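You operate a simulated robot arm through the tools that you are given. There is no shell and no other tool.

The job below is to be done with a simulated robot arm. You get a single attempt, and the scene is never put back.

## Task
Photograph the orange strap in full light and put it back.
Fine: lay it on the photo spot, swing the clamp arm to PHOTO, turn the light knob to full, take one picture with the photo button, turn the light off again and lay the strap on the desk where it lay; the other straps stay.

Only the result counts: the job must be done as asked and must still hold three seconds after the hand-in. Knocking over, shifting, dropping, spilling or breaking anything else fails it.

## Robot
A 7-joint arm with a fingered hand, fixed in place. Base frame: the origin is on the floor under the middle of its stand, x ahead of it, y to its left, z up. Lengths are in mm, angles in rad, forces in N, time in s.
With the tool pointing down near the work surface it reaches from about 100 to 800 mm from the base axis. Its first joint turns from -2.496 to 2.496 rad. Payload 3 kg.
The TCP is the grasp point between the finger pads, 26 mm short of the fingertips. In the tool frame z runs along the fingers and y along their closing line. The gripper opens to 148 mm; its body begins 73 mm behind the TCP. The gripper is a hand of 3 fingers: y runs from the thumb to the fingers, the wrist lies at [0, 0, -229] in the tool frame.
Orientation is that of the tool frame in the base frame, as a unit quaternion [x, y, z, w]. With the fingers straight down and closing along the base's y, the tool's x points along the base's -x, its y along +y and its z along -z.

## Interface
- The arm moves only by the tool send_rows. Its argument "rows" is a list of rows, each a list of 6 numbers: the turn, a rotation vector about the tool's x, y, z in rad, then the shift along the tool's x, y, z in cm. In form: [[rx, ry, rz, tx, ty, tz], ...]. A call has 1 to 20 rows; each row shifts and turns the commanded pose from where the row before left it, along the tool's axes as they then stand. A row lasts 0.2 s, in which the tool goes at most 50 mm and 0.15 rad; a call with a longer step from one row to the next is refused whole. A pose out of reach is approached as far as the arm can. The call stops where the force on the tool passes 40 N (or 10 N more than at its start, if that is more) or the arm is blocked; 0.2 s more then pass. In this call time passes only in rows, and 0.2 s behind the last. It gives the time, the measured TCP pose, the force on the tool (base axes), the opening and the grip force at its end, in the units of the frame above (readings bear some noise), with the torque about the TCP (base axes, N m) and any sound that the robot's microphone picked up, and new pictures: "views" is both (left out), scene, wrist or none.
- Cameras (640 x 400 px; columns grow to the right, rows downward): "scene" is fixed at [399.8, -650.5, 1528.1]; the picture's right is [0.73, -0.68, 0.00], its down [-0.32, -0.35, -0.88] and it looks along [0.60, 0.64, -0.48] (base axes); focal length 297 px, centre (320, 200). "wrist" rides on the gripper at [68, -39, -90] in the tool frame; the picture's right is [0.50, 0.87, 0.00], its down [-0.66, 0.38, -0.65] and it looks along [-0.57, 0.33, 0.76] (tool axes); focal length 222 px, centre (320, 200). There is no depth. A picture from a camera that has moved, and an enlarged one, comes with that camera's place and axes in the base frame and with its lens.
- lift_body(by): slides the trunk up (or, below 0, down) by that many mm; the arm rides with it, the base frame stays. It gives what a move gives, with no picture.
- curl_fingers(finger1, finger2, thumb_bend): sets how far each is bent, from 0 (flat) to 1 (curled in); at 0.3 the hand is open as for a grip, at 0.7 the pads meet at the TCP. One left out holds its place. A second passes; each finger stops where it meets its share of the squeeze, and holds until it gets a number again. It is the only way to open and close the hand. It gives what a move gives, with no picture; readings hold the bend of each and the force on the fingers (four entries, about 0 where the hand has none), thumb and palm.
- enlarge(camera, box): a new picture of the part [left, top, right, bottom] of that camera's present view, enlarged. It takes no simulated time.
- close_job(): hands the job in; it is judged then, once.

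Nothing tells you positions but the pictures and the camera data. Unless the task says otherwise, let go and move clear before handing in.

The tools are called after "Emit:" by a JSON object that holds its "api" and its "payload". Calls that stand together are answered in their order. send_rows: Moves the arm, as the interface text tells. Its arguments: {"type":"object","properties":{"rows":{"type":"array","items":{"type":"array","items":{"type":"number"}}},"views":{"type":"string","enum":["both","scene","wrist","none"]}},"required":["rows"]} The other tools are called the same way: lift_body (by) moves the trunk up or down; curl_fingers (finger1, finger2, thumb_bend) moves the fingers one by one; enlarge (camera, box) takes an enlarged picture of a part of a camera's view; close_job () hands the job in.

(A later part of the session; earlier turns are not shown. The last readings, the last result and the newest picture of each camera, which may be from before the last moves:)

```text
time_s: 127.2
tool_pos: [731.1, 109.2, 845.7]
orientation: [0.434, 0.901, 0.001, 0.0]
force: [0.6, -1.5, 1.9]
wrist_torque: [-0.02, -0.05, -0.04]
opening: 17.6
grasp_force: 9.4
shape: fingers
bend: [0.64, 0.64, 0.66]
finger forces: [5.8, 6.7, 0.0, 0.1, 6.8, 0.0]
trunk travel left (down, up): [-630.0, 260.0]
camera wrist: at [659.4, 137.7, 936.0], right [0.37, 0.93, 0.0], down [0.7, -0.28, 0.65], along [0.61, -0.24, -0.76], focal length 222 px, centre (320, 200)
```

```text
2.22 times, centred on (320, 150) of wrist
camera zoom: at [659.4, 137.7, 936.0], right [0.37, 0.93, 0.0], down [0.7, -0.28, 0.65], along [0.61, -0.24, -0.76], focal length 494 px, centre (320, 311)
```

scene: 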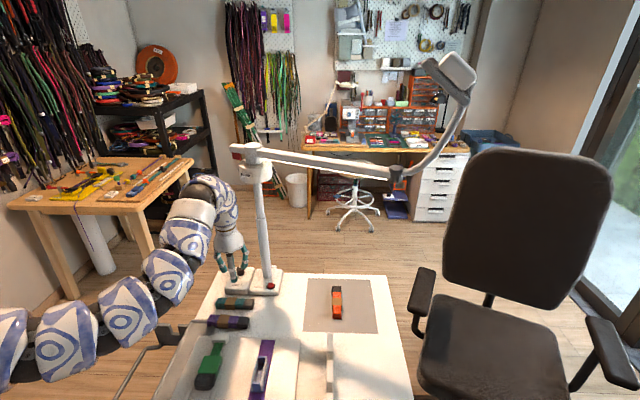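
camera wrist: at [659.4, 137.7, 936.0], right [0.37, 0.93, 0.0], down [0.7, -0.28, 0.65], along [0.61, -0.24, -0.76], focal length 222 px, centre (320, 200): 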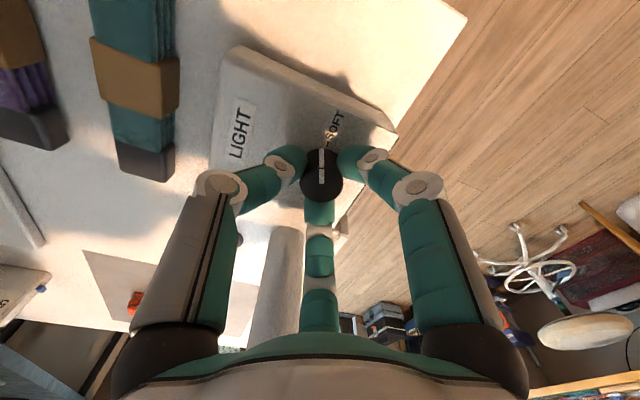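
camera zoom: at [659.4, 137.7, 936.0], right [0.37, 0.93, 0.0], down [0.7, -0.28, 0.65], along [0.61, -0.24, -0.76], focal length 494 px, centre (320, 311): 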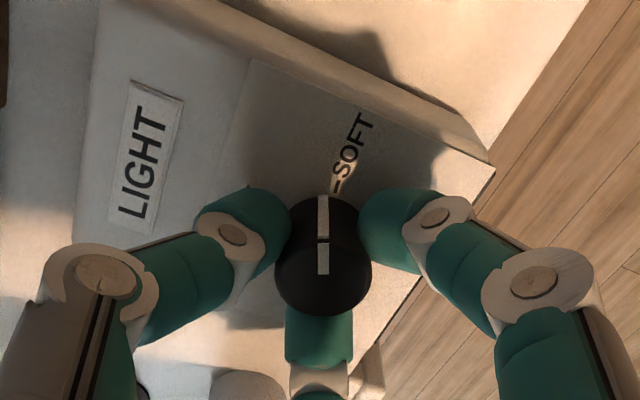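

Emit:
{"api": "send_rows", "payload": {"rows": [[0, 0, -0.12, 0, 0, 0], [0, 0, -0.12, 0, 0, 0], [0, 0, -0.12, 0, 0, 0], [0, 0, -0.12, 0, 0, 0], [0, 0, -0.12, 0, 0, 0], [0, 0, -0.12, 0, 0, 0], [0, 0, -0.12, 0, 0, 0], [0, 0, -0.12, 0, 0, 0], [0, 0, -0.12, 0, 0, 0], [0, 0, -0.07, 0, 0, 0], [0, 0, 0, 0, 0, 0]], "views": "both"}}

Emit:
{"api": "enlarge", "payload": {"camera": "wrist", "box": [220, 60, 420, 240]}}

Emit:
{"api": "enlarge", "payload": {"camera": "scene", "box": [190, 130, 410, 340]}}

```text
time_s: 129.6
tool_pos: [732.3, 109.1, 845.7]
orientation: [-0.126, 0.992, 0.0, 0.001]
force: [4.7, 0.6, 1.6]
wrist_torque: [0.03, -0.16, 0.02]
opening: 16.9
grasp_force: 10.1
shape: fingers
bend: [0.64, 0.63, 0.66]
finger forces: [4.9, 6.8, 0.0, 0.1, 7.7, 0.1]
trunk travel left (down, up): [-630.0, 260.0]
camera wrist: at [676.4, 54.4, 936.1], right [-0.7, 0.71, 0.0], down [0.54, 0.53, 0.65], along [0.47, 0.46, -0.76], focal length 222 px, centre (320, 200)
```

scene: 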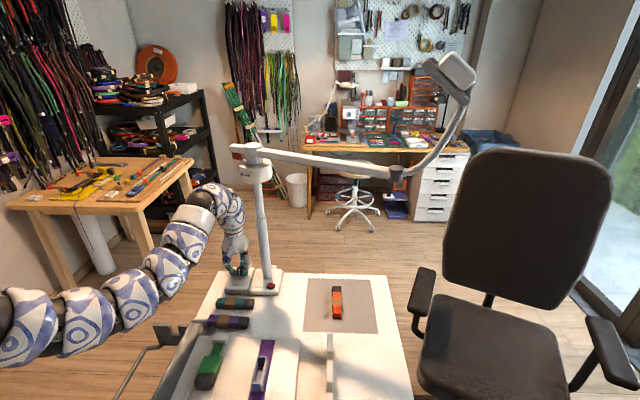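
wrist: 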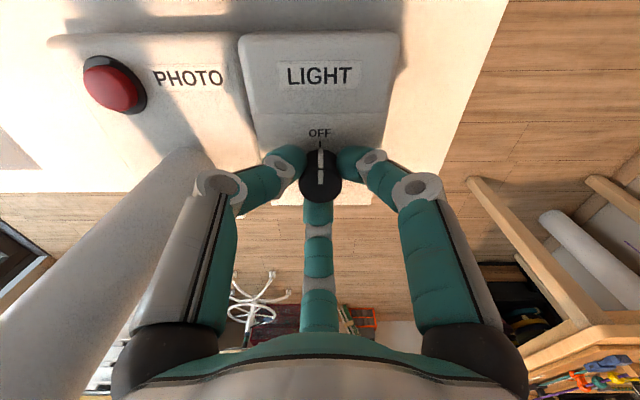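

```text
2.22 times, centred on (320, 150) of wrist
camera zoom: at [676.4, 54.4, 936.1], right [-0.7, 0.71, 0.0], down [0.54, 0.53, 0.65], along [0.47, 0.46, -0.76], focal length 494 px, centre (320, 311)
```

zoom: 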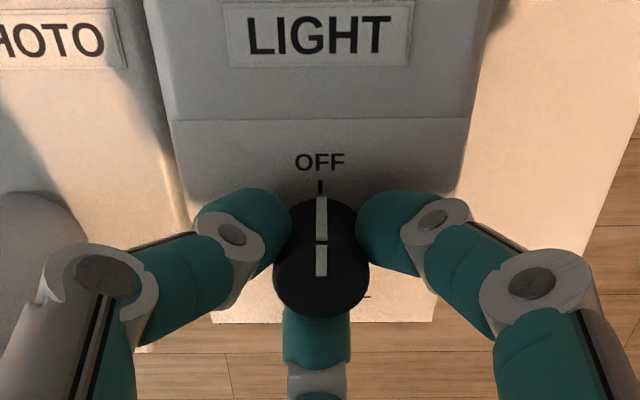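

```text
1.90 times, centred on (300, 235) of scene
camera zoom: at [399.8, -650.5, 1528.1], right [0.73, -0.68, 0.0], down [-0.32, -0.35, -0.88], along [0.6, 0.64, -0.48], focal length 566 px, centre (358, 133)
```

zoom: 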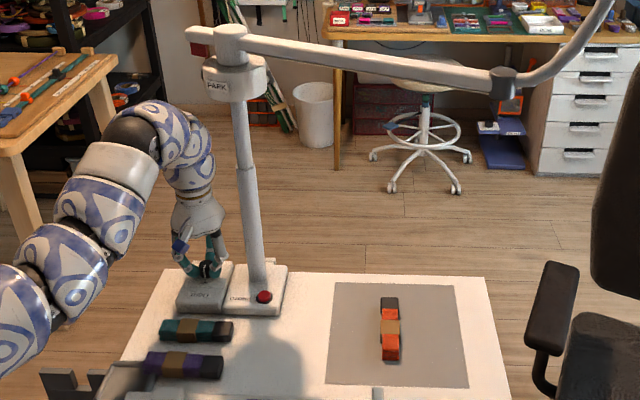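

The pointer is back on OFF and the bar's light strip has gone dark. I'll release and lift straight up.

Emit:
{"api": "curl_fingers", "payload": {"finger1": 0.56, "finger2": 0.56, "thumb_bend": 0.56}}

Emit:
{"api": "send_rows", "payload": {"rows": [[0, 0, 0, 0, 0, -1], [0, 0, 0, 0, 0, -1.5], [0, 0, 0, 0, 0, -2.0], [0, 0, 0, 0, 0, 0]], "views": "wrist"}}

Emit:
{"api": "enlarge", "payload": {"camera": "wrist", "box": [220, 40, 420, 200]}}

```text
time_s: 130.6
tool_pos: [731.5, 109.7, 845.0]
orientation: [-0.124, 0.992, 0.0, 0.0]
force: [-0.6, -0.1, -0.3]
wrist_torque: [-0.01, -0.03, -0.01]
opening: 42.2
grasp_force: 0.1
shape: fingers
bend: [0.56, 0.56, 0.56]
finger forces: [0.0, 0.1, 0.0, 0.0, 0.1, 0.0]
trunk travel left (down, up): [-630.0, 260.0]
```

```text
time_s: 131.6
tool_pos: [731.0, 109.2, 891.4]
orientation: [-0.125, 0.992, 0.0, 0.0]
force: [-0.8, -0.1, 0.2]
wrist_torque: [-0.02, -0.02, -0.04]
opening: 42.4
grasp_force: 0.1
shape: fingers
bend: [0.56, 0.56, 0.56]
finger forces: [0.1, 0.0, 0.0, 0.0, 0.0, 0.0]
trunk travel left (down, up): [-630.0, 260.0]
camera wrist: at [675.9, 53.8, 982.1], right [-0.7, 0.71, 0.0], down [0.54, 0.53, 0.65], along [0.47, 0.46, -0.76], focal length 222 px, centre (320, 200)
```

wrist: 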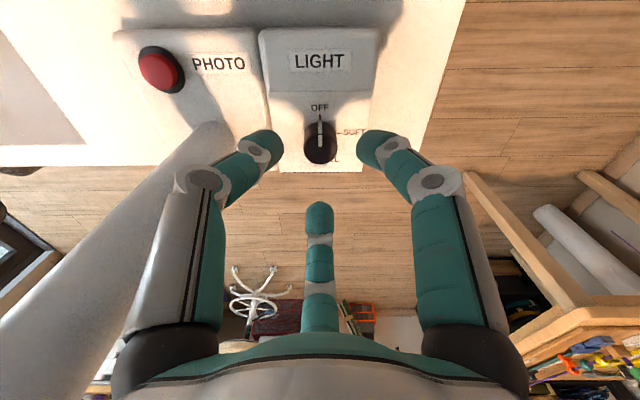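

```text
2.50 times, centred on (320, 120) of wrist
camera zoom: at [675.9, 53.8, 982.1], right [-0.7, 0.71, 0.0], down [0.54, 0.53, 0.65], along [0.47, 0.46, -0.76], focal length 555 px, centre (320, 400)
```

zoom: 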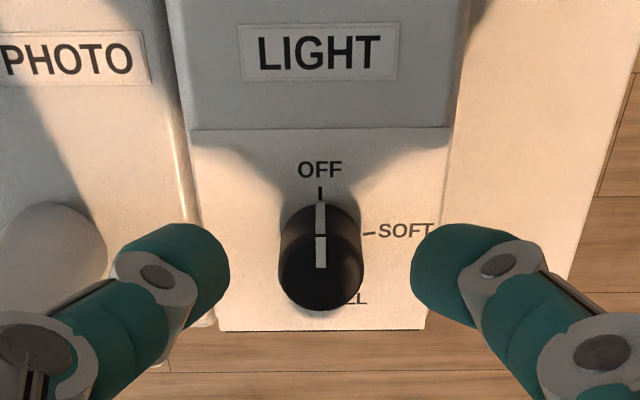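

The knob is at OFF. Next I'll go around the post on the near side, turn the wrist back to the strap yaw, and fetch the strap from under the clamp bar at low height.

Emit:
{"api": "send_rows", "payload": {"rows": [[0, 0, 0, 2.47, -1.38, 0], [0, 0, 0, 2.47, -1.38, 0], [0, 0, 0, 0.99, -3.88, 0], [0, 0, 0, 0.99, -3.88, 0], [0, 0, 0, 0.99, -3.88, 0], [0, 0, 0, 0, 0, 0]], "views": "none"}}

Emit:
{"api": "send_rows", "payload": {"rows": [[0, 0, 0.146, 0, 0, 0], [0, 0, 0.146, 0, 0, 0], [0, 0, 0.146, 0, 0, 0], [0, 0, 0.146, 0, 0, 0], [0, 0, 0.146, 0, 0, 0], [0, 0, 0.146, 0, 0, 0], [0, 0, 0.146, 0, 0, 0], [0, 0, 0.146, 0, 0, 0], [0, 0, 0.146, 0, 0, 0], [0, 0, 0.146, 0, 0, 0], [0, 0, 0.146, 0, 0, 0], [0, 0, 0.146, 0, 0, 0], [0, 0, 0.146, 0, 0, 0], [0, 0, 0.146, 0, 0, 0], [0, 0, 0.146, 0, 0, 0], [0, 0, 0.146, 0, 0, 0], [0, 0, 0.146, 0, 0, 0], [0, 0, 0.12, 0, 0, 0], [0, 0, 0, 0, 0, 0]], "views": "both"}}

```text
time_s: 133.0
tool_pos: [690.4, -48.8, 889.1]
orientation: [-0.124, 0.992, 0.0, 0.0]
force: [-0.4, 0.0, -0.3]
wrist_torque: [-0.04, 0.01, -0.01]
opening: 42.3
grasp_force: 0.0
shape: fingers
bend: [0.56, 0.56, 0.56]
finger forces: [0.1, 0.0, 0.1, 0.1, 0.0, 0.0]
trunk travel left (down, up): [-630.0, 260.0]
```

```text
time_s: 137.0
tool_pos: [689.3, -49.1, 890.0]
orientation: [0.924, 0.383, 0.001, 0.001]
force: [0.4, -0.1, 0.2]
wrist_torque: [-0.03, 0.02, -0.02]
opening: 42.1
grasp_force: 0.0
shape: fingers
bend: [0.56, 0.56, 0.56]
finger forces: [0.0, 0.0, 0.0, 0.0, 0.1, 0.1]
trunk travel left (down, up): [-630.0, 260.0]
camera wrist: at [710.5, 25.9, 980.5], right [0.97, -0.26, 0.0], down [-0.2, -0.73, 0.65], along [-0.17, -0.63, -0.76], focal length 222 px, centre (320, 200)
```

scene: 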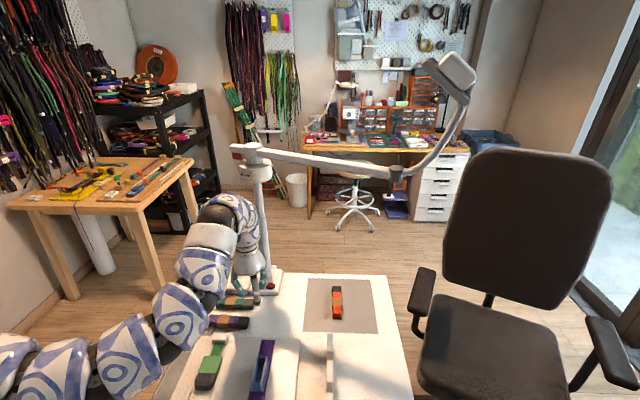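
wrist: 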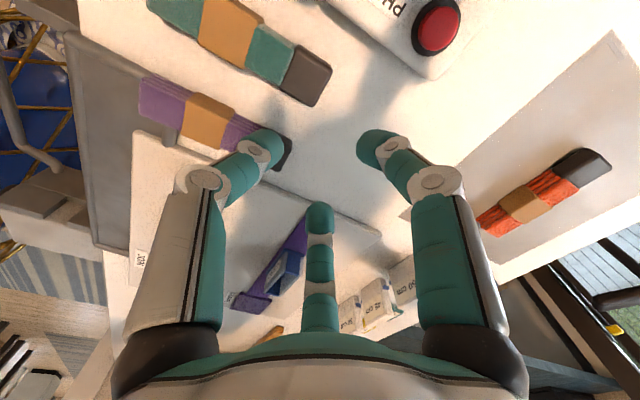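

I'm beside the orange strap's old place. The clamp bar now passes right over the mat, so I'll tilt the hand slightly outward (about 0.2 rad) to keep the wrist from going under the bar. I'll also lower the trunk so the forearm stays low.

Emit:
{"api": "send_rows", "payload": {"rows": [[0, 0, 0, 0, 0, -3.4], [0, 0, 0, 0, 0, -3.3], [0, 0, 0, 0, 0, -3.3], [0, 0, 0, 0, 0, 0]], "views": "none"}}

Emit:
{"api": "lift_body", "payload": {"by": -100}}

Emit:
{"api": "send_rows", "payload": {"rows": [[-0.0707, 0.0707, 0, 0, 0, 0], [-0.0707, 0.0707, 0, 0, 0, 0], [0, 0, 0, 0, 0, 0]], "views": "both"}}

```text
time_s: 138.0
tool_pos: [690.9, -50.4, 922.9]
orientation: [0.923, 0.385, 0.003, -0.002]
force: [-0.1, 0.5, -0.6]
wrist_torque: [0.0, 0.0, 0.01]
opening: 42.0
grasp_force: 0.2
shape: fingers
bend: [0.56, 0.56, 0.56]
finger forces: [0.0, 0.1, 0.0, 0.1, 0.0, 0.1]
out of reach, approached as far as the arm can: row 2, 3
trunk travel left (down, up): [-630.0, 260.0]
```

```text
time_s: 139.3
tool_pos: [689.8, -51.2, 822.3]
orientation: [0.923, 0.385, 0.003, -0.002]
force: [-0.4, -0.3, 0.3]
wrist_torque: [-0.05, -0.01, 0.02]
opening: 42.3
grasp_force: 0.0
shape: fingers
bend: [0.56, 0.56, 0.56]
finger forces: [0.0, 0.0, 0.0, 0.1, 0.0, 0.0]
trunk travel left (down, up): [-530.0, 360.0]
```

```text
time_s: 140.1
tool_pos: [690.3, -51.4, 822.2]
orientation: [0.919, 0.381, 0.095, 0.038]
force: [-0.2, -0.1, 0.4]
wrist_torque: [-0.01, -0.02, 0.03]
opening: 42.0
grasp_force: 0.1
shape: fingers
bend: [0.56, 0.56, 0.56]
finger forces: [0.0, 0.1, 0.0, 0.1, 0.1, 0.0]
trunk travel left (down, up): [-530.0, 360.0]
camera wrist: at [692.4, 23.3, 915.5], right [0.95, -0.26, 0.2], down [-0.32, -0.73, 0.6], along [-0.01, -0.63, -0.78], focal length 222 px, centre (320, 200)
```

scene: 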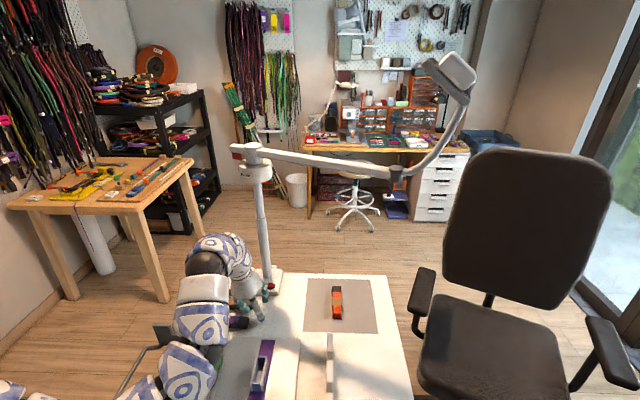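
wrist: 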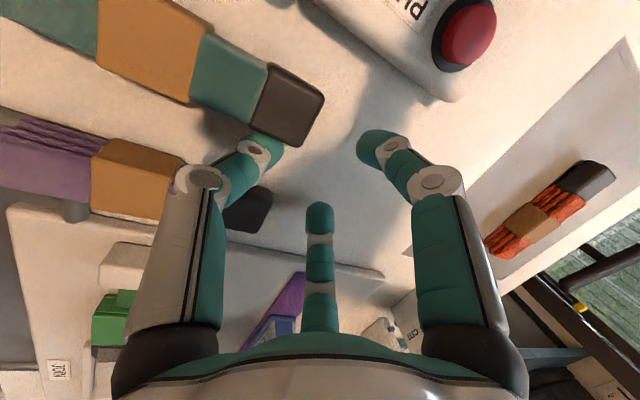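

The arm couldn't rise that far before the trunk dropped, so the hand is lower than I wanted. No contact forces showed, but I'll raise the trunk right away and check that the nearby straps haven't moved.

Emit:
{"api": "lift_body", "payload": {"by": 70}}

Emit:
{"api": "send_rows", "payload": {"rows": [[0, 0, 0, 0, 0, 0]], "views": "both"}}

Emit:
{"api": "enlarge", "payload": {"camera": "wrist", "box": [60, 0, 340, 240]}}

Emit:
{"api": "enlarge", "payload": {"camera": "scene", "box": [190, 255, 310, 345]}}

```text
time_s: 141.2
tool_pos: [690.6, -50.7, 893.3]
orientation: [0.919, 0.382, 0.096, 0.037]
force: [0.2, -0.4, -0.2]
wrist_torque: [-0.05, 0.0, 0.02]
opening: 42.1
grasp_force: 0.1
shape: fingers
bend: [0.56, 0.56, 0.56]
finger forces: [0.0, 0.0, 0.0, 0.1, 0.1, 0.0]
trunk travel left (down, up): [-600.0, 290.0]
```

```text
time_s: 141.6
tool_pos: [690.5, -51.4, 892.6]
orientation: [0.919, 0.381, 0.096, 0.037]
force: [0.3, 0.4, -0.6]
wrist_torque: [0.02, -0.02, 0.01]
opening: 42.0
grasp_force: 0.1
shape: fingers
bend: [0.56, 0.56, 0.56]
finger forces: [0.0, 0.0, 0.1, 0.0, 0.0, 0.0]
trunk travel left (down, up): [-600.0, 290.0]
camera wrist: at [692.5, 23.4, 985.5], right [0.95, -0.26, 0.2], down [-0.32, -0.73, 0.6], along [-0.01, -0.63, -0.78], focal length 222 px, centre (320, 200)
```

scene: 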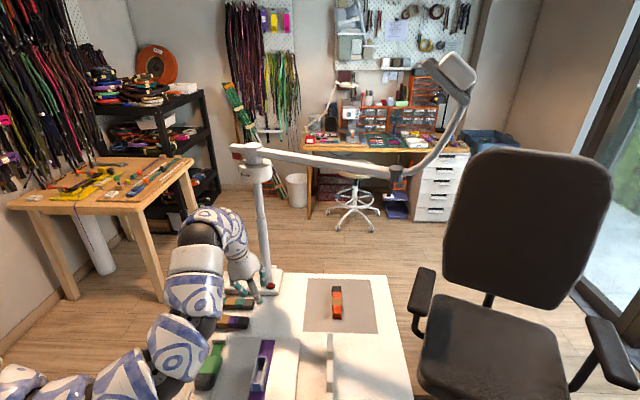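
wrist: 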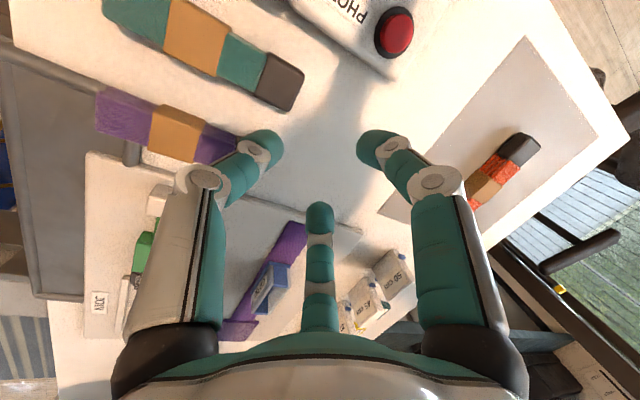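

```text
1.67 times, centred on (200, 120) of wrist
camera zoom: at [692.5, 23.4, 985.5], right [0.95, -0.26, 0.2], down [-0.32, -0.73, 0.6], along [-0.01, -0.63, -0.78], focal length 370 px, centre (520, 333)
```

zoom: 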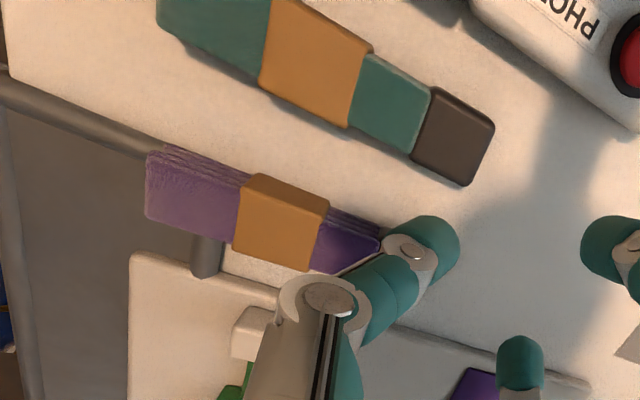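

```text
4.44 times, centred on (250, 300) of scene
camera zoom: at [399.8, -650.5, 1528.1], right [0.73, -0.68, 0.0], down [-0.32, -0.35, -0.88], along [0.6, 0.64, -0.48], focal length 1321 px, centre (631, -244)
```

zoom: 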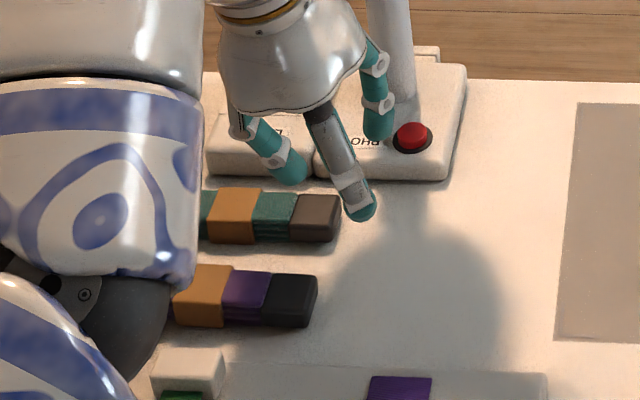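

The teal and purple straps haven't moved. I'll carry on with the tilted hand toward the mat, staying on the near side first.

Emit:
{"api": "send_rows", "payload": {"rows": [[0, 0, 0, -1.45, 3.74, 0.77], [0, 0, 0, -1.45, 3.74, 0.77], [0, 0, 0, -1.45, 3.74, 0.77], [0, 0, 0, -1.45, 3.74, 0.77], [0, 0, 0, 0, 0, 0]], "views": "both"}}

Emit:
{"api": "enlarge", "payload": {"camera": "scene", "box": [200, 120, 420, 345]}}

```text
time_s: 142.8
tool_pos: [760.1, -199.1, 873.7]
orientation: [0.918, 0.383, 0.095, 0.037]
force: [0.5, -0.3, 0.6]
wrist_torque: [-0.02, 0.02, -0.03]
opening: 41.9
grasp_force: 0.0
shape: fingers
bend: [0.56, 0.56, 0.56]
finger forces: [0.1, 0.0, 0.0, 0.0, 0.0, 0.0]
trunk travel left (down, up): [-600.0, 290.0]
camera wrist: at [761.7, -123.6, 967.3], right [0.95, -0.26, 0.2], down [-0.32, -0.73, 0.6], along [-0.01, -0.63, -0.78], focal length 222 px, centre (320, 200)
```

scene: 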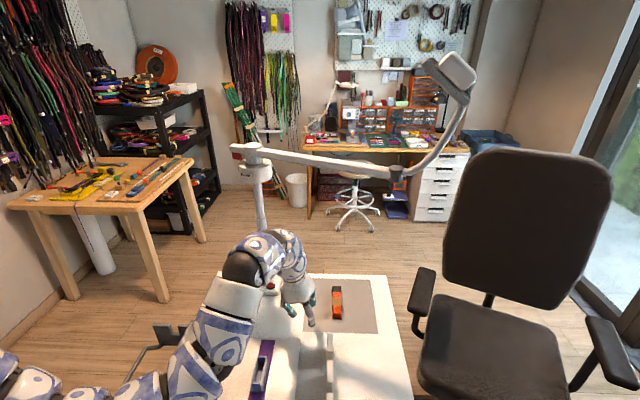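
wrist: 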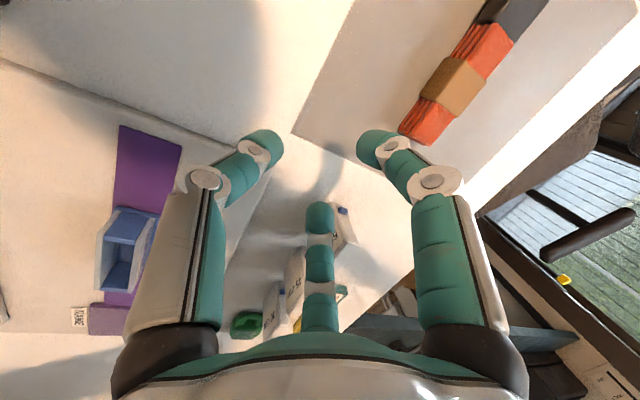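

```text
1.78 times, centred on (310, 232) of scene
camera zoom: at [399.8, -650.5, 1528.1], right [0.73, -0.68, 0.0], down [-0.32, -0.35, -0.88], along [0.6, 0.64, -0.48], focal length 528 px, centre (338, 142)
```

zoom: 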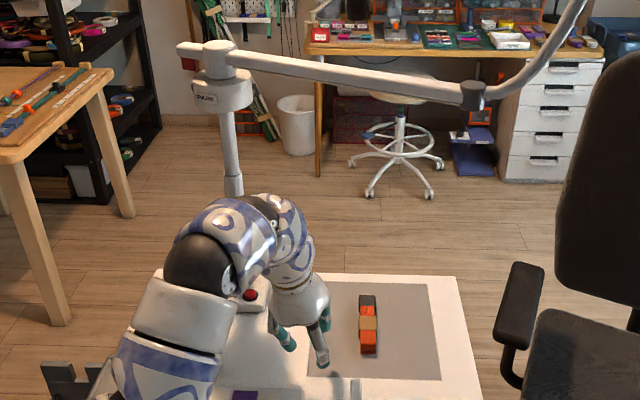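

The wrist stays low (top about z=1160, while the bar is above 1226). I'll move over the strap at about z=855.

Emit:
{"api": "send_rows", "payload": {"rows": [[0, 0, 0, 1.82, 1.82, 0.92], [0, 0, 0, 1.82, 1.82, 0.92], [0, 0, 0, 1.82, 1.82, 0.92], [0, 0, 0, 1.82, 1.82, 0.92], [0, 0, 0, 1.82, 1.82, 0.92], [0, 0, 0, 0, 0, 0]], "views": "both"}}

Emit:
{"api": "enlarge", "payload": {"camera": "scene", "box": [240, 120, 420, 345]}}

Emit:
{"api": "enlarge", "payload": {"camera": "wrist", "box": [200, 20, 460, 240]}}

```text
time_s: 144.2
tool_pos: [895.5, -197.3, 854.3]
orientation: [0.919, 0.381, 0.095, 0.038]
force: [0.1, -1.6, -0.7]
wrist_torque: [0.03, 0.01, -0.03]
opening: 42.2
grasp_force: 0.0
shape: fingers
bend: [0.56, 0.56, 0.56]
finger forces: [0.0, 0.0, 0.1, 0.0, 0.0, 0.1]
trunk travel left (down, up): [-600.0, 290.0]
camera wrist: at [897.6, -122.7, 947.7], right [0.95, -0.26, 0.2], down [-0.32, -0.73, 0.6], along [-0.01, -0.63, -0.78], focal length 222 px, centre (320, 200)
```

scene: 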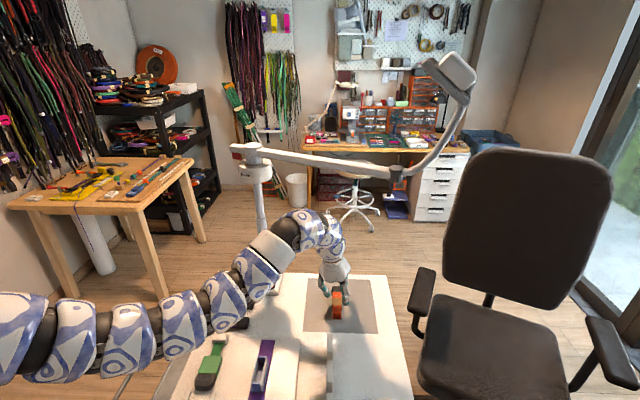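
wrist: 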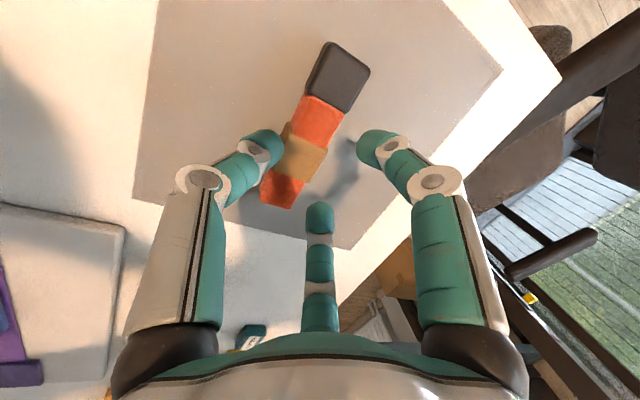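

```text
1.78 times, centred on (330, 232) of scene
camera zoom: at [399.8, -650.5, 1528.1], right [0.73, -0.68, 0.0], down [-0.32, -0.35, -0.88], along [0.6, 0.64, -0.48], focal length 528 px, centre (302, 142)
```

zoom: 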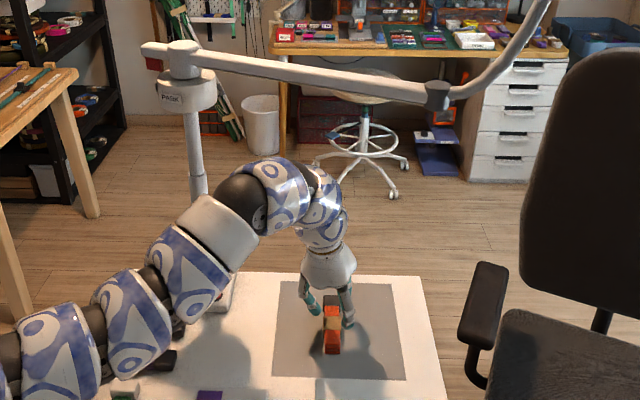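

```text
1.82 times, centred on (330, 130) of wrist
camera zoom: at [897.6, -122.7, 947.7], right [0.95, -0.26, 0.2], down [-0.32, -0.73, 0.6], along [-0.01, -0.63, -0.78], focal length 404 px, centre (302, 327)
```

zoom: 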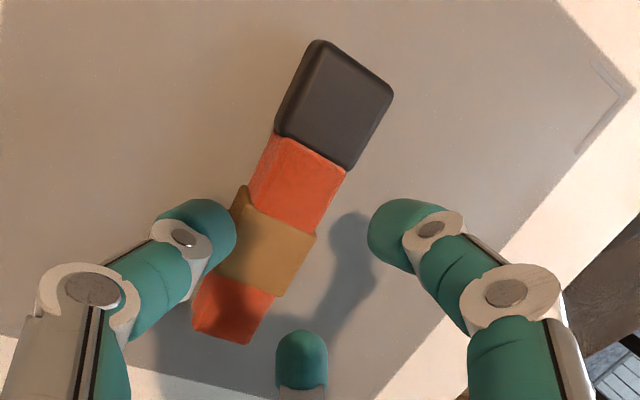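

The strap is between the digits but a bit nearer the thumb, so I'll shift 5 mm that way and come down vertically.

Emit:
{"api": "send_rows", "payload": {"rows": [[0, 0, 0, 0, -0.56, -0.08], [0, 0, 0, -0.15, -0.14, 0.98], [0, 0, 0, -0.15, -0.14, 0.98], [0, 0, 0, 0, 0, 0]], "views": "wrist"}}

Emit:
{"api": "enlarge", "payload": {"camera": "wrist", "box": [200, 40, 460, 260]}}

Emit:
{"api": "enlarge", "payload": {"camera": "scene", "box": [300, 250, 380, 330]}}

```text
time_s: 145.2
tool_pos: [891.0, -193.7, 838.5]
orientation: [0.919, 0.381, 0.097, 0.039]
force: [-4.0, -3.4, 23.1]
wrist_torque: [-0.83, 0.28, -0.12]
opening: 42.2
grasp_force: 11.1
shape: fingers
bend: [0.56, 0.55, 0.56]
finger forces: [0.0, 22.6, 0.0, 0.0, 0.0, 0.1]
trunk travel left (down, up): [-600.0, 290.0]
camera wrist: at [892.6, -119.1, 931.5], right [0.95, -0.26, 0.2], down [-0.33, -0.73, 0.6], along [-0.01, -0.63, -0.78], focal length 222 px, centre (320, 200)
```

wrist: 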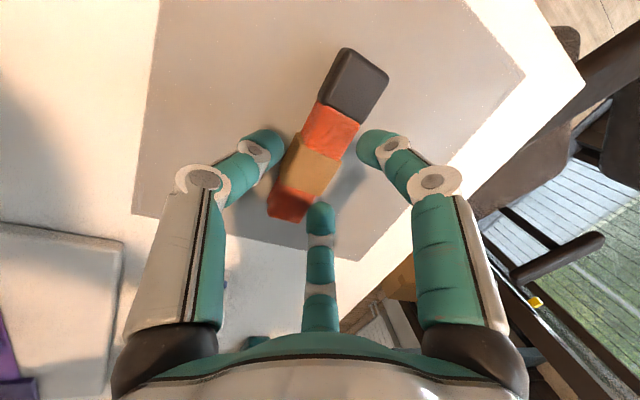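

```text
1.82 times, centred on (330, 150) of wrist
camera zoom: at [892.6, -119.1, 931.5], right [0.95, -0.26, 0.2], down [-0.33, -0.73, 0.6], along [-0.01, -0.63, -0.78], focal length 404 px, centre (302, 291)
```

zoom: 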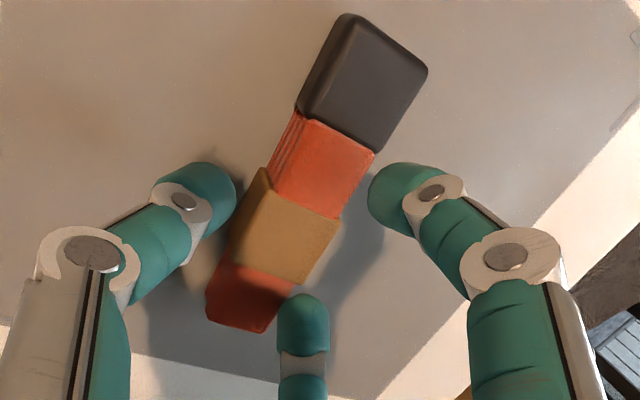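

```text
5.00 times, centred on (340, 290) of scene
camera zoom: at [399.8, -650.5, 1528.1], right [0.73, -0.68, 0.0], down [-0.32, -0.35, -0.88], along [0.6, 0.64, -0.48], focal length 1486 px, centre (220, -250)
```

zoom: 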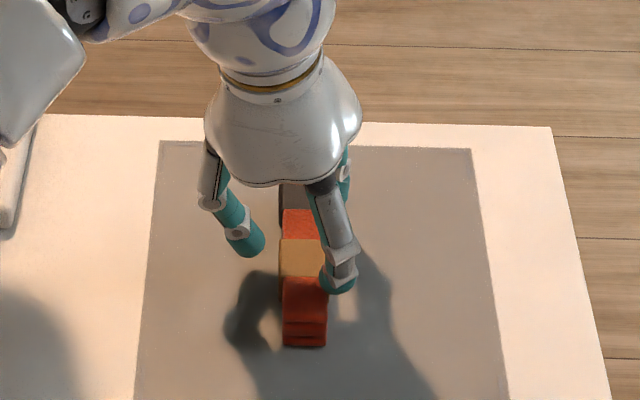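

Finger 2 landed on the strap's top edge, so I shifted the wrong way. I'll lift off and re-center toward the finger side.

Emit:
{"api": "send_rows", "payload": {"rows": [[0, 0, 0, 0.18, 0.17, -1.2], [0, 0, 0, 0, 0, 0]], "views": "wrist"}}

Emit:
{"api": "enlarge", "payload": {"camera": "wrist", "box": [200, 40, 460, 260]}}

Emit:
{"api": "enlarge", "payload": {"camera": "scene", "box": [300, 250, 380, 330]}}

```text
time_s: 145.8
tool_pos: [892.4, -192.5, 848.4]
orientation: [0.919, 0.381, 0.096, 0.037]
force: [0.3, -0.2, 0.8]
wrist_torque: [0.0, -0.01, -0.03]
opening: 42.5
grasp_force: 0.0
shape: fingers
bend: [0.56, 0.56, 0.56]
finger forces: [0.0, 0.0, 0.0, 0.1, 0.0, 0.0]
trunk travel left (down, up): [-600.0, 290.0]
camera wrist: at [893.8, -118.1, 940.8], right [0.95, -0.26, 0.2], down [-0.32, -0.73, 0.6], along [-0.01, -0.63, -0.78], focal length 222 px, centre (320, 200)
```

wrist: 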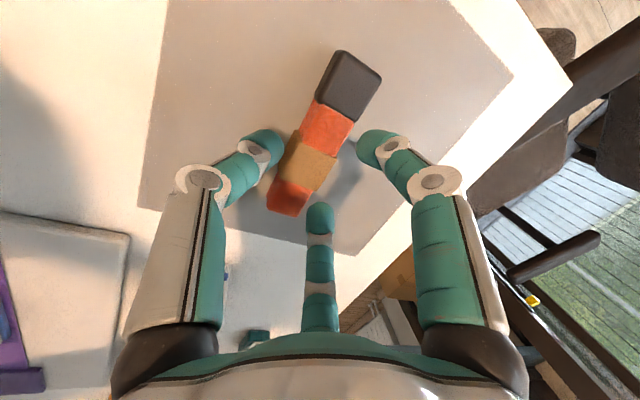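

```text
1.82 times, centred on (330, 150) of wrist
camera zoom: at [893.8, -118.1, 940.8], right [0.95, -0.26, 0.2], down [-0.32, -0.73, 0.6], along [-0.01, -0.63, -0.78], focal length 404 px, centre (302, 291)
```

zoom: 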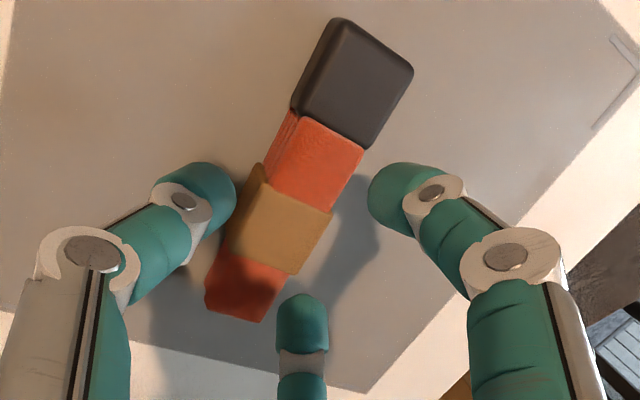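

```text
5.00 times, centred on (340, 290) of scene
camera zoom: at [399.8, -650.5, 1528.1], right [0.73, -0.68, 0.0], down [-0.32, -0.35, -0.88], along [0.6, 0.64, -0.48], focal length 1486 px, centre (220, -250)
```

zoom: 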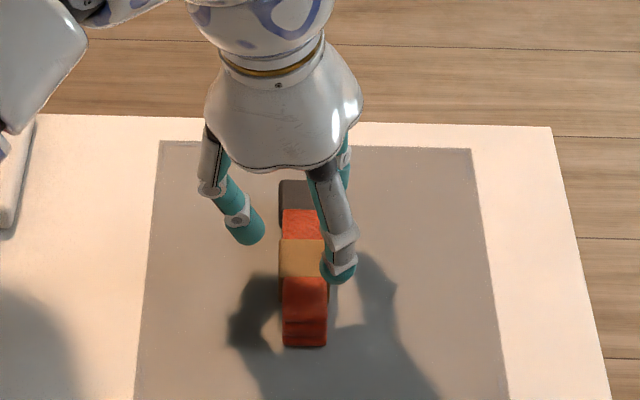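

I need about 9 mm toward the finger side with the fingers a bit wider. I'll adjust, then descend again in small steps.

Emit:
{"api": "curl_fingers", "payload": {"finger1": 0.5, "finger2": 0.5, "thumb_bend": 0.5}}

Emit:
{"api": "send_rows", "payload": {"rows": [[0, 0, 0, 0.03, 0.89, 0.13], [0, 0, 0, -0.15, -0.14, 0.98], [0, 0, 0, 0, 0, 0]], "views": "wrist"}}

Emit:
{"api": "enlarge", "payload": {"camera": "wrist", "box": [200, 40, 460, 260]}}

Emit:
{"api": "enlarge", "payload": {"camera": "scene", "box": [300, 250, 380, 330]}}

```text
time_s: 146.8
tool_pos: [890.2, -192.9, 848.5]
orientation: [0.919, 0.381, 0.096, 0.037]
force: [0.2, -0.4, 1.2]
wrist_torque: [0.02, -0.01, 0.0]
opening: 61.6
grasp_force: 0.1
shape: fingers
bend: [0.5, 0.5, 0.5]
finger forces: [0.0, 0.0, 0.0, 0.0, 0.0, 0.0]
trunk travel left (down, up): [-600.0, 290.0]
```

```text
time_s: 147.6
tool_pos: [898.4, -200.0, 838.6]
orientation: [0.919, 0.381, 0.096, 0.036]
force: [-0.8, 0.2, 0.5]
wrist_torque: [0.02, -0.01, 0.0]
opening: 61.5
grasp_force: 0.1
shape: fingers
bend: [0.5, 0.5, 0.5]
finger forces: [0.0, 0.1, 0.0, 0.0, 0.0, 0.0]
trunk travel left (down, up): [-600.0, 290.0]
camera wrist: at [900.6, -125.3, 931.1], right [0.95, -0.26, 0.2], down [-0.32, -0.73, 0.6], along [-0.01, -0.63, -0.78], focal length 222 px, centre (320, 200)
```

wrist: 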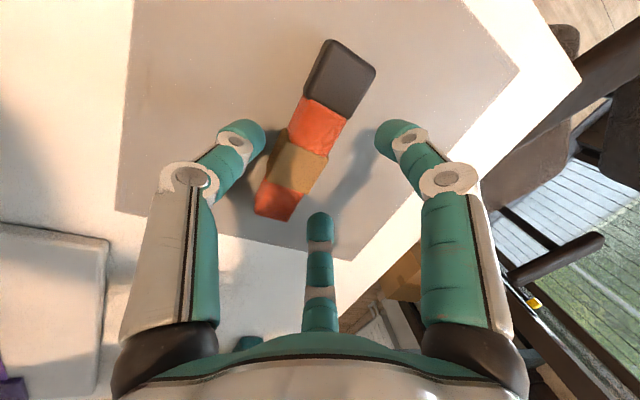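

```text
1.82 times, centred on (330, 150) of wrist
camera zoom: at [900.6, -125.3, 931.1], right [0.95, -0.26, 0.2], down [-0.32, -0.73, 0.6], along [-0.01, -0.63, -0.78], focal length 404 px, centre (302, 291)
```

zoom: 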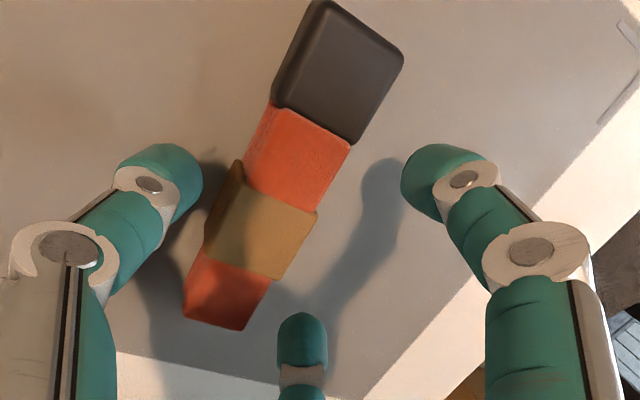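

```text
5.00 times, centred on (340, 290) of scene
camera zoom: at [399.8, -650.5, 1528.1], right [0.73, -0.68, 0.0], down [-0.32, -0.35, -0.88], along [0.6, 0.64, -0.48], focal length 1486 px, centre (220, -250)
```

zoom: 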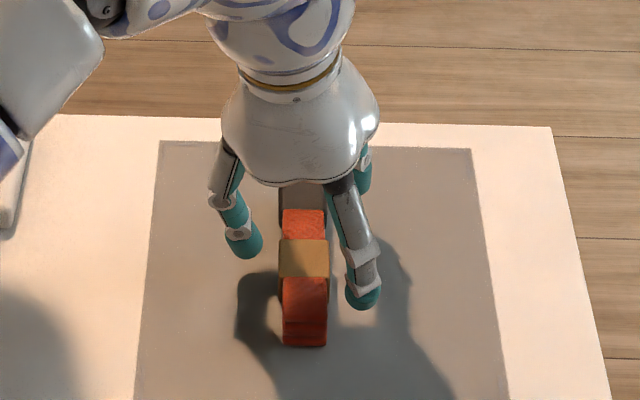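

Now the strap sits well between thumb and fingers. I'll continue down carefully.

Emit:
{"api": "send_rows", "payload": {"rows": [[0, 0, 0, -0.09, -0.085, 0.59], [0, 0, 0, -0.09, -0.085, 0.59], [0, 0, 0, 0, 0, 0]], "views": "none"}}

Emit:
{"api": "send_rows", "payload": {"rows": [[0, 0, 0, -0.05, -0.045, 0.34], [0, 0, 0, 0, 0, 0]], "views": "wrist"}}

Emit:
{"api": "enlarge", "payload": {"camera": "scene", "box": [300, 250, 380, 330]}}

```text
time_s: 148.4
tool_pos: [898.1, -200.4, 826.1]
orientation: [0.919, 0.381, 0.096, 0.037]
force: [-0.5, -0.4, -0.1]
wrist_torque: [0.0, 0.01, 0.0]
opening: 61.5
grasp_force: 0.2
shape: fingers
bend: [0.5, 0.5, 0.5]
finger forces: [0.1, 0.0, 0.0, 0.0, 0.0, 0.0]
trunk travel left (down, up): [-600.0, 290.0]
```

```text
time_s: 149.0
tool_pos: [897.7, -199.4, 823.4]
orientation: [0.919, 0.381, 0.097, 0.037]
force: [-0.6, 0.0, 1.1]
wrist_torque: [-0.02, 0.0, -0.01]
opening: 61.8
grasp_force: 0.1
shape: fingers
bend: [0.5, 0.5, 0.5]
finger forces: [0.0, 0.0, 0.0, 0.0, 0.0, 0.0]
trunk travel left (down, up): [-600.0, 290.0]
camera wrist: at [899.9, -125.4, 916.0], right [0.95, -0.26, 0.2], down [-0.32, -0.73, 0.6], along [-0.01, -0.63, -0.78], focal length 222 px, centre (320, 200)
```

wrist: 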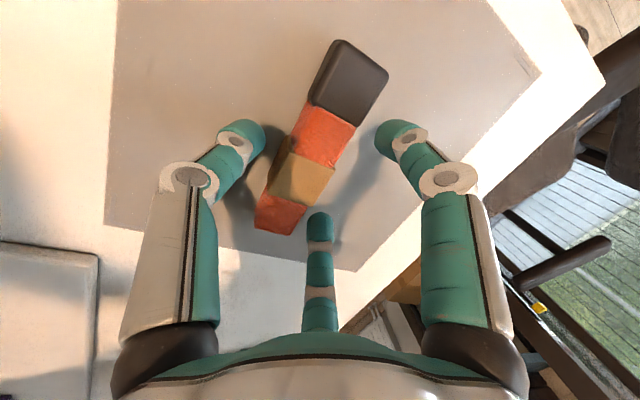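

```text
5.00 times, centred on (340, 290) of scene
camera zoom: at [399.8, -650.5, 1528.1], right [0.73, -0.68, 0.0], down [-0.32, -0.35, -0.88], along [0.6, 0.64, -0.48], focal length 1486 px, centre (220, -250)
```

zoom: 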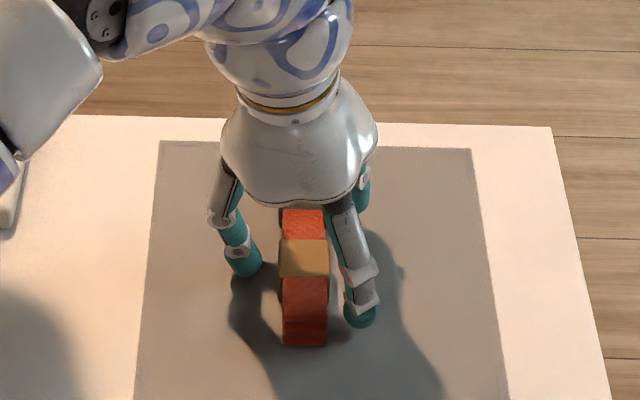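

Emit:
{"api": "send_rows", "payload": {"rows": [[0, 0, 0, -0.03, -0.028, 0.2], [0, 0, 0, 0, 0, 0]], "views": "none"}}

Emit:
{"api": "curl_fingers", "payload": {"finger1": 0.7, "finger2": 0.7, "thumb_bend": 0.7}}

Emit:
{"api": "enlarge", "payload": {"camera": "wrist", "box": [180, 20, 460, 260]}}

Emit:
{"api": "enlarge", "payload": {"camera": "scene", "box": [300, 250, 380, 330]}}

```text
time_s: 149.6
tool_pos: [898.2, -200.2, 820.2]
orientation: [0.919, 0.381, 0.096, 0.037]
force: [-0.3, 0.8, -0.7]
wrist_torque: [0.02, 0.0, -0.02]
opening: 61.7
grasp_force: 0.1
shape: fingers
bend: [0.5, 0.5, 0.5]
finger forces: [0.1, 0.0, 0.1, 0.0, 0.1, 0.1]
trunk travel left (down, up): [-600.0, 290.0]
```

```text
time_s: 150.6
tool_pos: [898.4, -199.7, 821.6]
orientation: [0.918, 0.382, 0.095, 0.037]
force: [-1.0, 0.2, -0.7]
wrist_torque: [0.01, -0.01, 0.01]
opening: 27.9
grasp_force: 12.7
shape: fingers
bend: [0.64, 0.63, 0.62]
finger forces: [6.3, 6.2, 0.0, 0.1, 12.6, 0.0]
trunk travel left (down, up): [-600.0, 290.0]
```

```text
1.67 times, centred on (320, 140) of wrist
camera zoom: at [899.9, -125.2, 914.2], right [0.95, -0.26, 0.2], down [-0.32, -0.73, 0.6], along [-0.01, -0.63, -0.78], focal length 370 px, centre (320, 300)
```

zoom: 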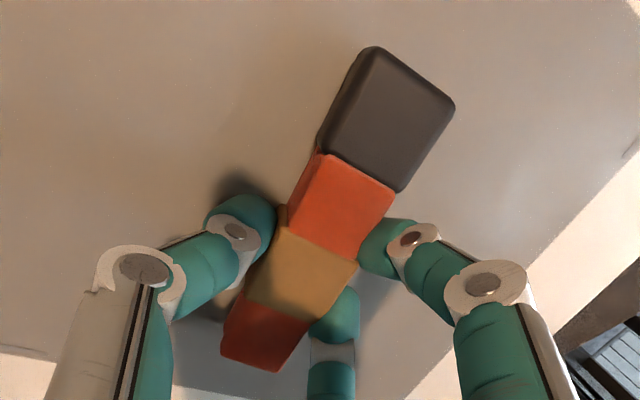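

```text
5.00 times, centred on (340, 290) of scene
camera zoom: at [399.8, -650.5, 1528.1], right [0.73, -0.68, 0.0], down [-0.32, -0.35, -0.88], along [0.6, 0.64, -0.48], focal length 1486 px, centre (220, -250)
```

zoom: 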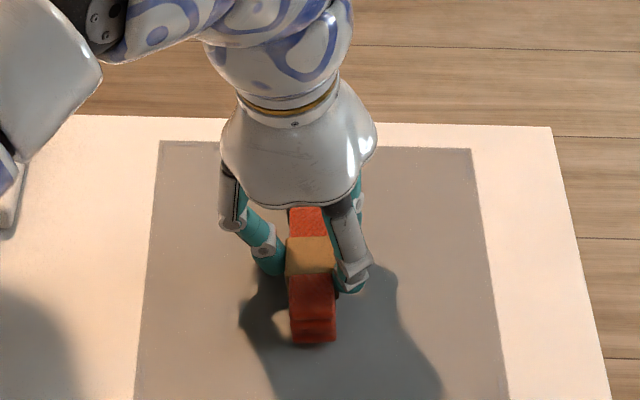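

Gripped evenly (6.3, 6.2 and 12.6 N). From the images the strap is offset about (166, -88) from its original place, so I'll lift it a little, carry it back by that amount and then check.

Emit:
{"api": "send_rows", "payload": {"rows": [[0, 0, 0, 0.22, 0.21, -1.47], [0, 0, 0, 0.22, 0.21, -1.47], [0, 0, 0, 0.22, 0.21, -1.47], [0, 0, 0, 0, 0, 0]], "views": "none"}}

Emit:
{"api": "send_rows", "payload": {"rows": [[0, 0, 0, -0.752, -2.54, -0.48], [0, 0, 0, -0.752, -2.54, -0.48], [0, 0, 0, -0.752, -2.54, -0.48], [0, 0, 0, -0.752, -2.54, -0.48], [0, 0, 0, -0.752, -2.54, -0.48], [0, 0, 0, -0.752, -2.54, -0.48], [0, 0, 0, -0.752, -2.54, -0.48], [0, 0, 0, 0, 0, 0]], "views": "both"}}

Emit:
{"api": "enlarge", "payload": {"camera": "scene", "box": [200, 180, 360, 345]}}

```text
time_s: 151.6
tool_pos: [897.7, -199.0, 865.2]
orientation: [0.919, 0.382, 0.095, 0.037]
force: [-0.7, 0.1, -0.3]
wrist_torque: [0.0, -0.01, 0.02]
opening: 27.8
grasp_force: 12.5
shape: fingers
bend: [0.64, 0.63, 0.62]
finger forces: [6.3, 6.1, 0.0, 0.1, 12.7, 0.0]
trunk travel left (down, up): [-600.0, 290.0]
```

```text
time_s: 153.4
tool_pos: [732.0, -110.2, 862.8]
orientation: [0.919, 0.381, 0.095, 0.038]
force: [0.4, -0.1, -1.0]
wrist_torque: [0.0, 0.03, 0.03]
opening: 27.4
grasp_force: 12.9
shape: fingers
bend: [0.64, 0.64, 0.62]
finger forces: [6.4, 6.5, 0.0, 0.0, 13.0, 0.0]
trunk travel left (down, up): [-600.0, 290.0]
camera wrist: at [734.9, -35.9, 956.5], right [0.95, -0.26, 0.2], down [-0.32, -0.73, 0.6], along [-0.01, -0.63, -0.78], focal length 222 px, centre (320, 200)
```

scene: 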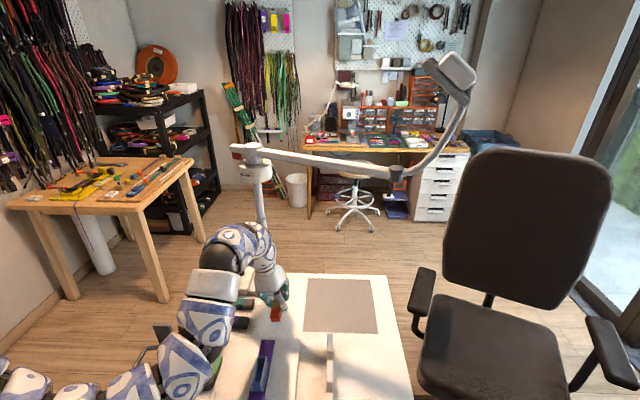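
wrist: 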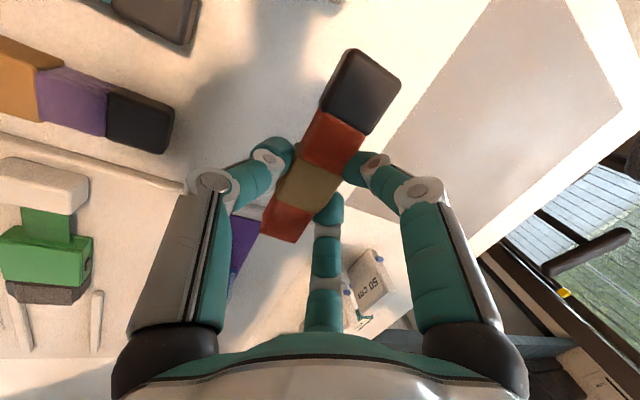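

```text
2.42 times, centred on (280, 262) of scene
camera zoom: at [399.8, -650.5, 1528.1], right [0.73, -0.68, 0.0], down [-0.32, -0.35, -0.88], along [0.6, 0.64, -0.48], focal length 721 px, centre (417, 48)
```

zoom: 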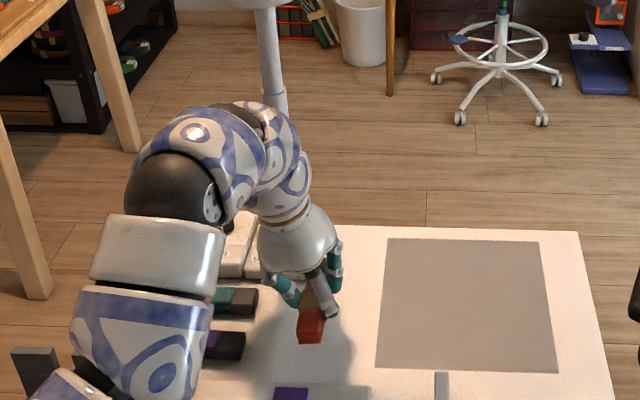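

I'm above the original spot. I'll lower to just above the desk and compare with the starting picture.

Emit:
{"api": "send_rows", "payload": {"rows": [[0, 0, 0, -0.148, -0.141, 0.98], [0, 0, 0, -0.148, -0.141, 0.98], [0, 0, 0, -0.148, -0.141, 0.98], [0, 0, 0, -0.11, -0.105, 0.73], [0, 0, 0, 0, 0, 0]], "views": "wrist"}}

Emit:
{"api": "enlarge", "payload": {"camera": "scene", "box": [190, 255, 310, 330]}}

Emit:
{"api": "enlarge", "payload": {"camera": "scene", "box": [180, 250, 420, 400]}}

Emit:
{"api": "enlarge", "payload": {"camera": "wrist", "box": [180, 20, 460, 260]}}

```text
time_s: 154.6
tool_pos: [733.1, -111.0, 827.9]
orientation: [0.918, 0.382, 0.096, 0.037]
force: [0.6, 0.0, -0.2]
wrist_torque: [0.02, -0.04, -0.01]
opening: 27.6
grasp_force: 13.3
shape: fingers
bend: [0.64, 0.64, 0.62]
finger forces: [6.5, 6.5, 0.1, 0.0, 13.0, 0.0]
trunk travel left (down, up): [-600.0, 290.0]
camera wrist: at [735.1, -36.9, 921.5], right [0.95, -0.26, 0.2], down [-0.32, -0.73, 0.6], along [-0.01, -0.63, -0.78], focal length 222 px, centre (320, 200)
```

wrist: 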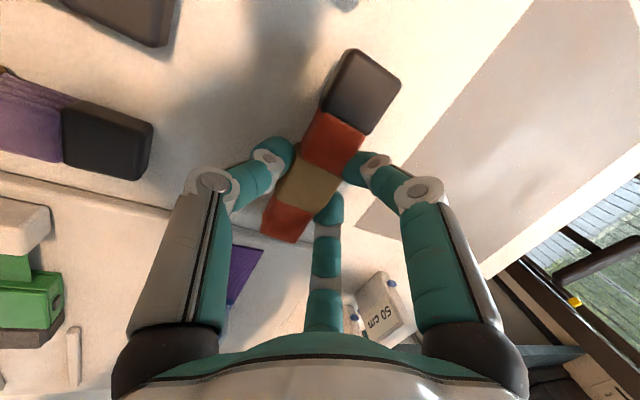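

```text
5.33 times, centred on (250, 292) of scene
camera zoom: at [399.8, -650.5, 1528.1], right [0.73, -0.68, 0.0], down [-0.32, -0.35, -0.88], along [0.6, 0.64, -0.48], focal length 1586 px, centre (693, -293)
```

zoom: 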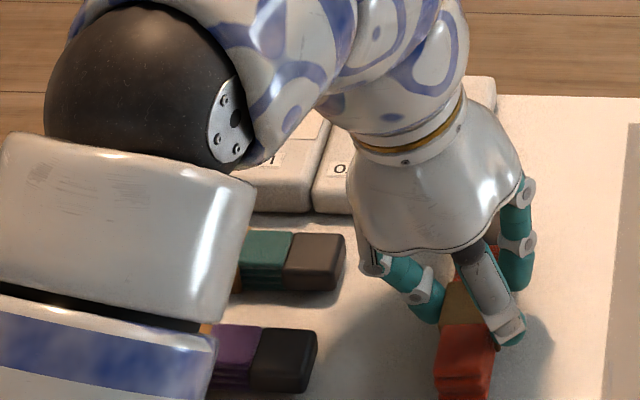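

```text
2.67 times, centred on (300, 325) of scene
camera zoom: at [399.8, -650.5, 1528.1], right [0.73, -0.68, 0.0], down [-0.32, -0.35, -0.88], along [0.6, 0.64, -0.48], focal length 793 px, centre (373, -133)
```

zoom: 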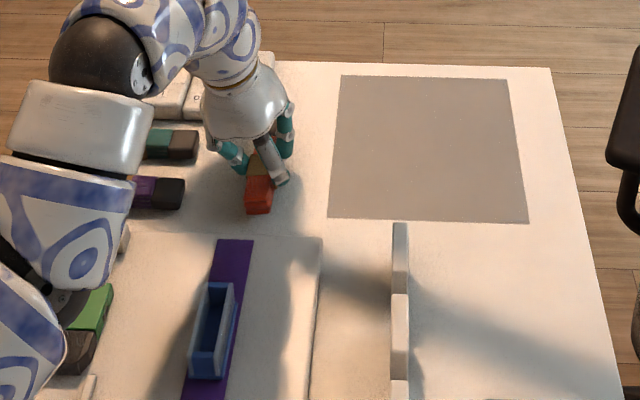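

```text
1.67 times, centred on (320, 140) of wrist
camera zoom: at [735.1, -36.9, 921.5], right [0.95, -0.26, 0.2], down [-0.32, -0.73, 0.6], along [-0.01, -0.63, -0.78], focal length 370 px, centre (320, 300)
```

zoom: 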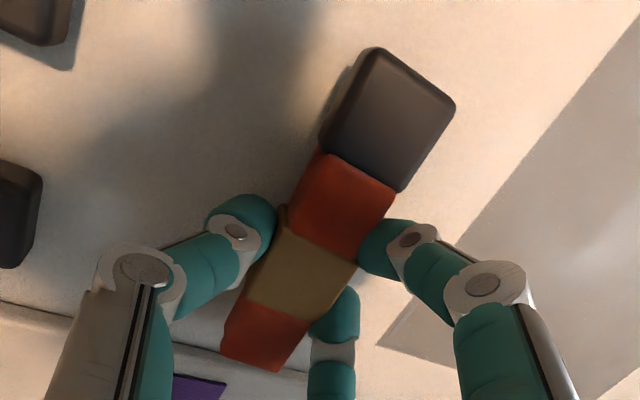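

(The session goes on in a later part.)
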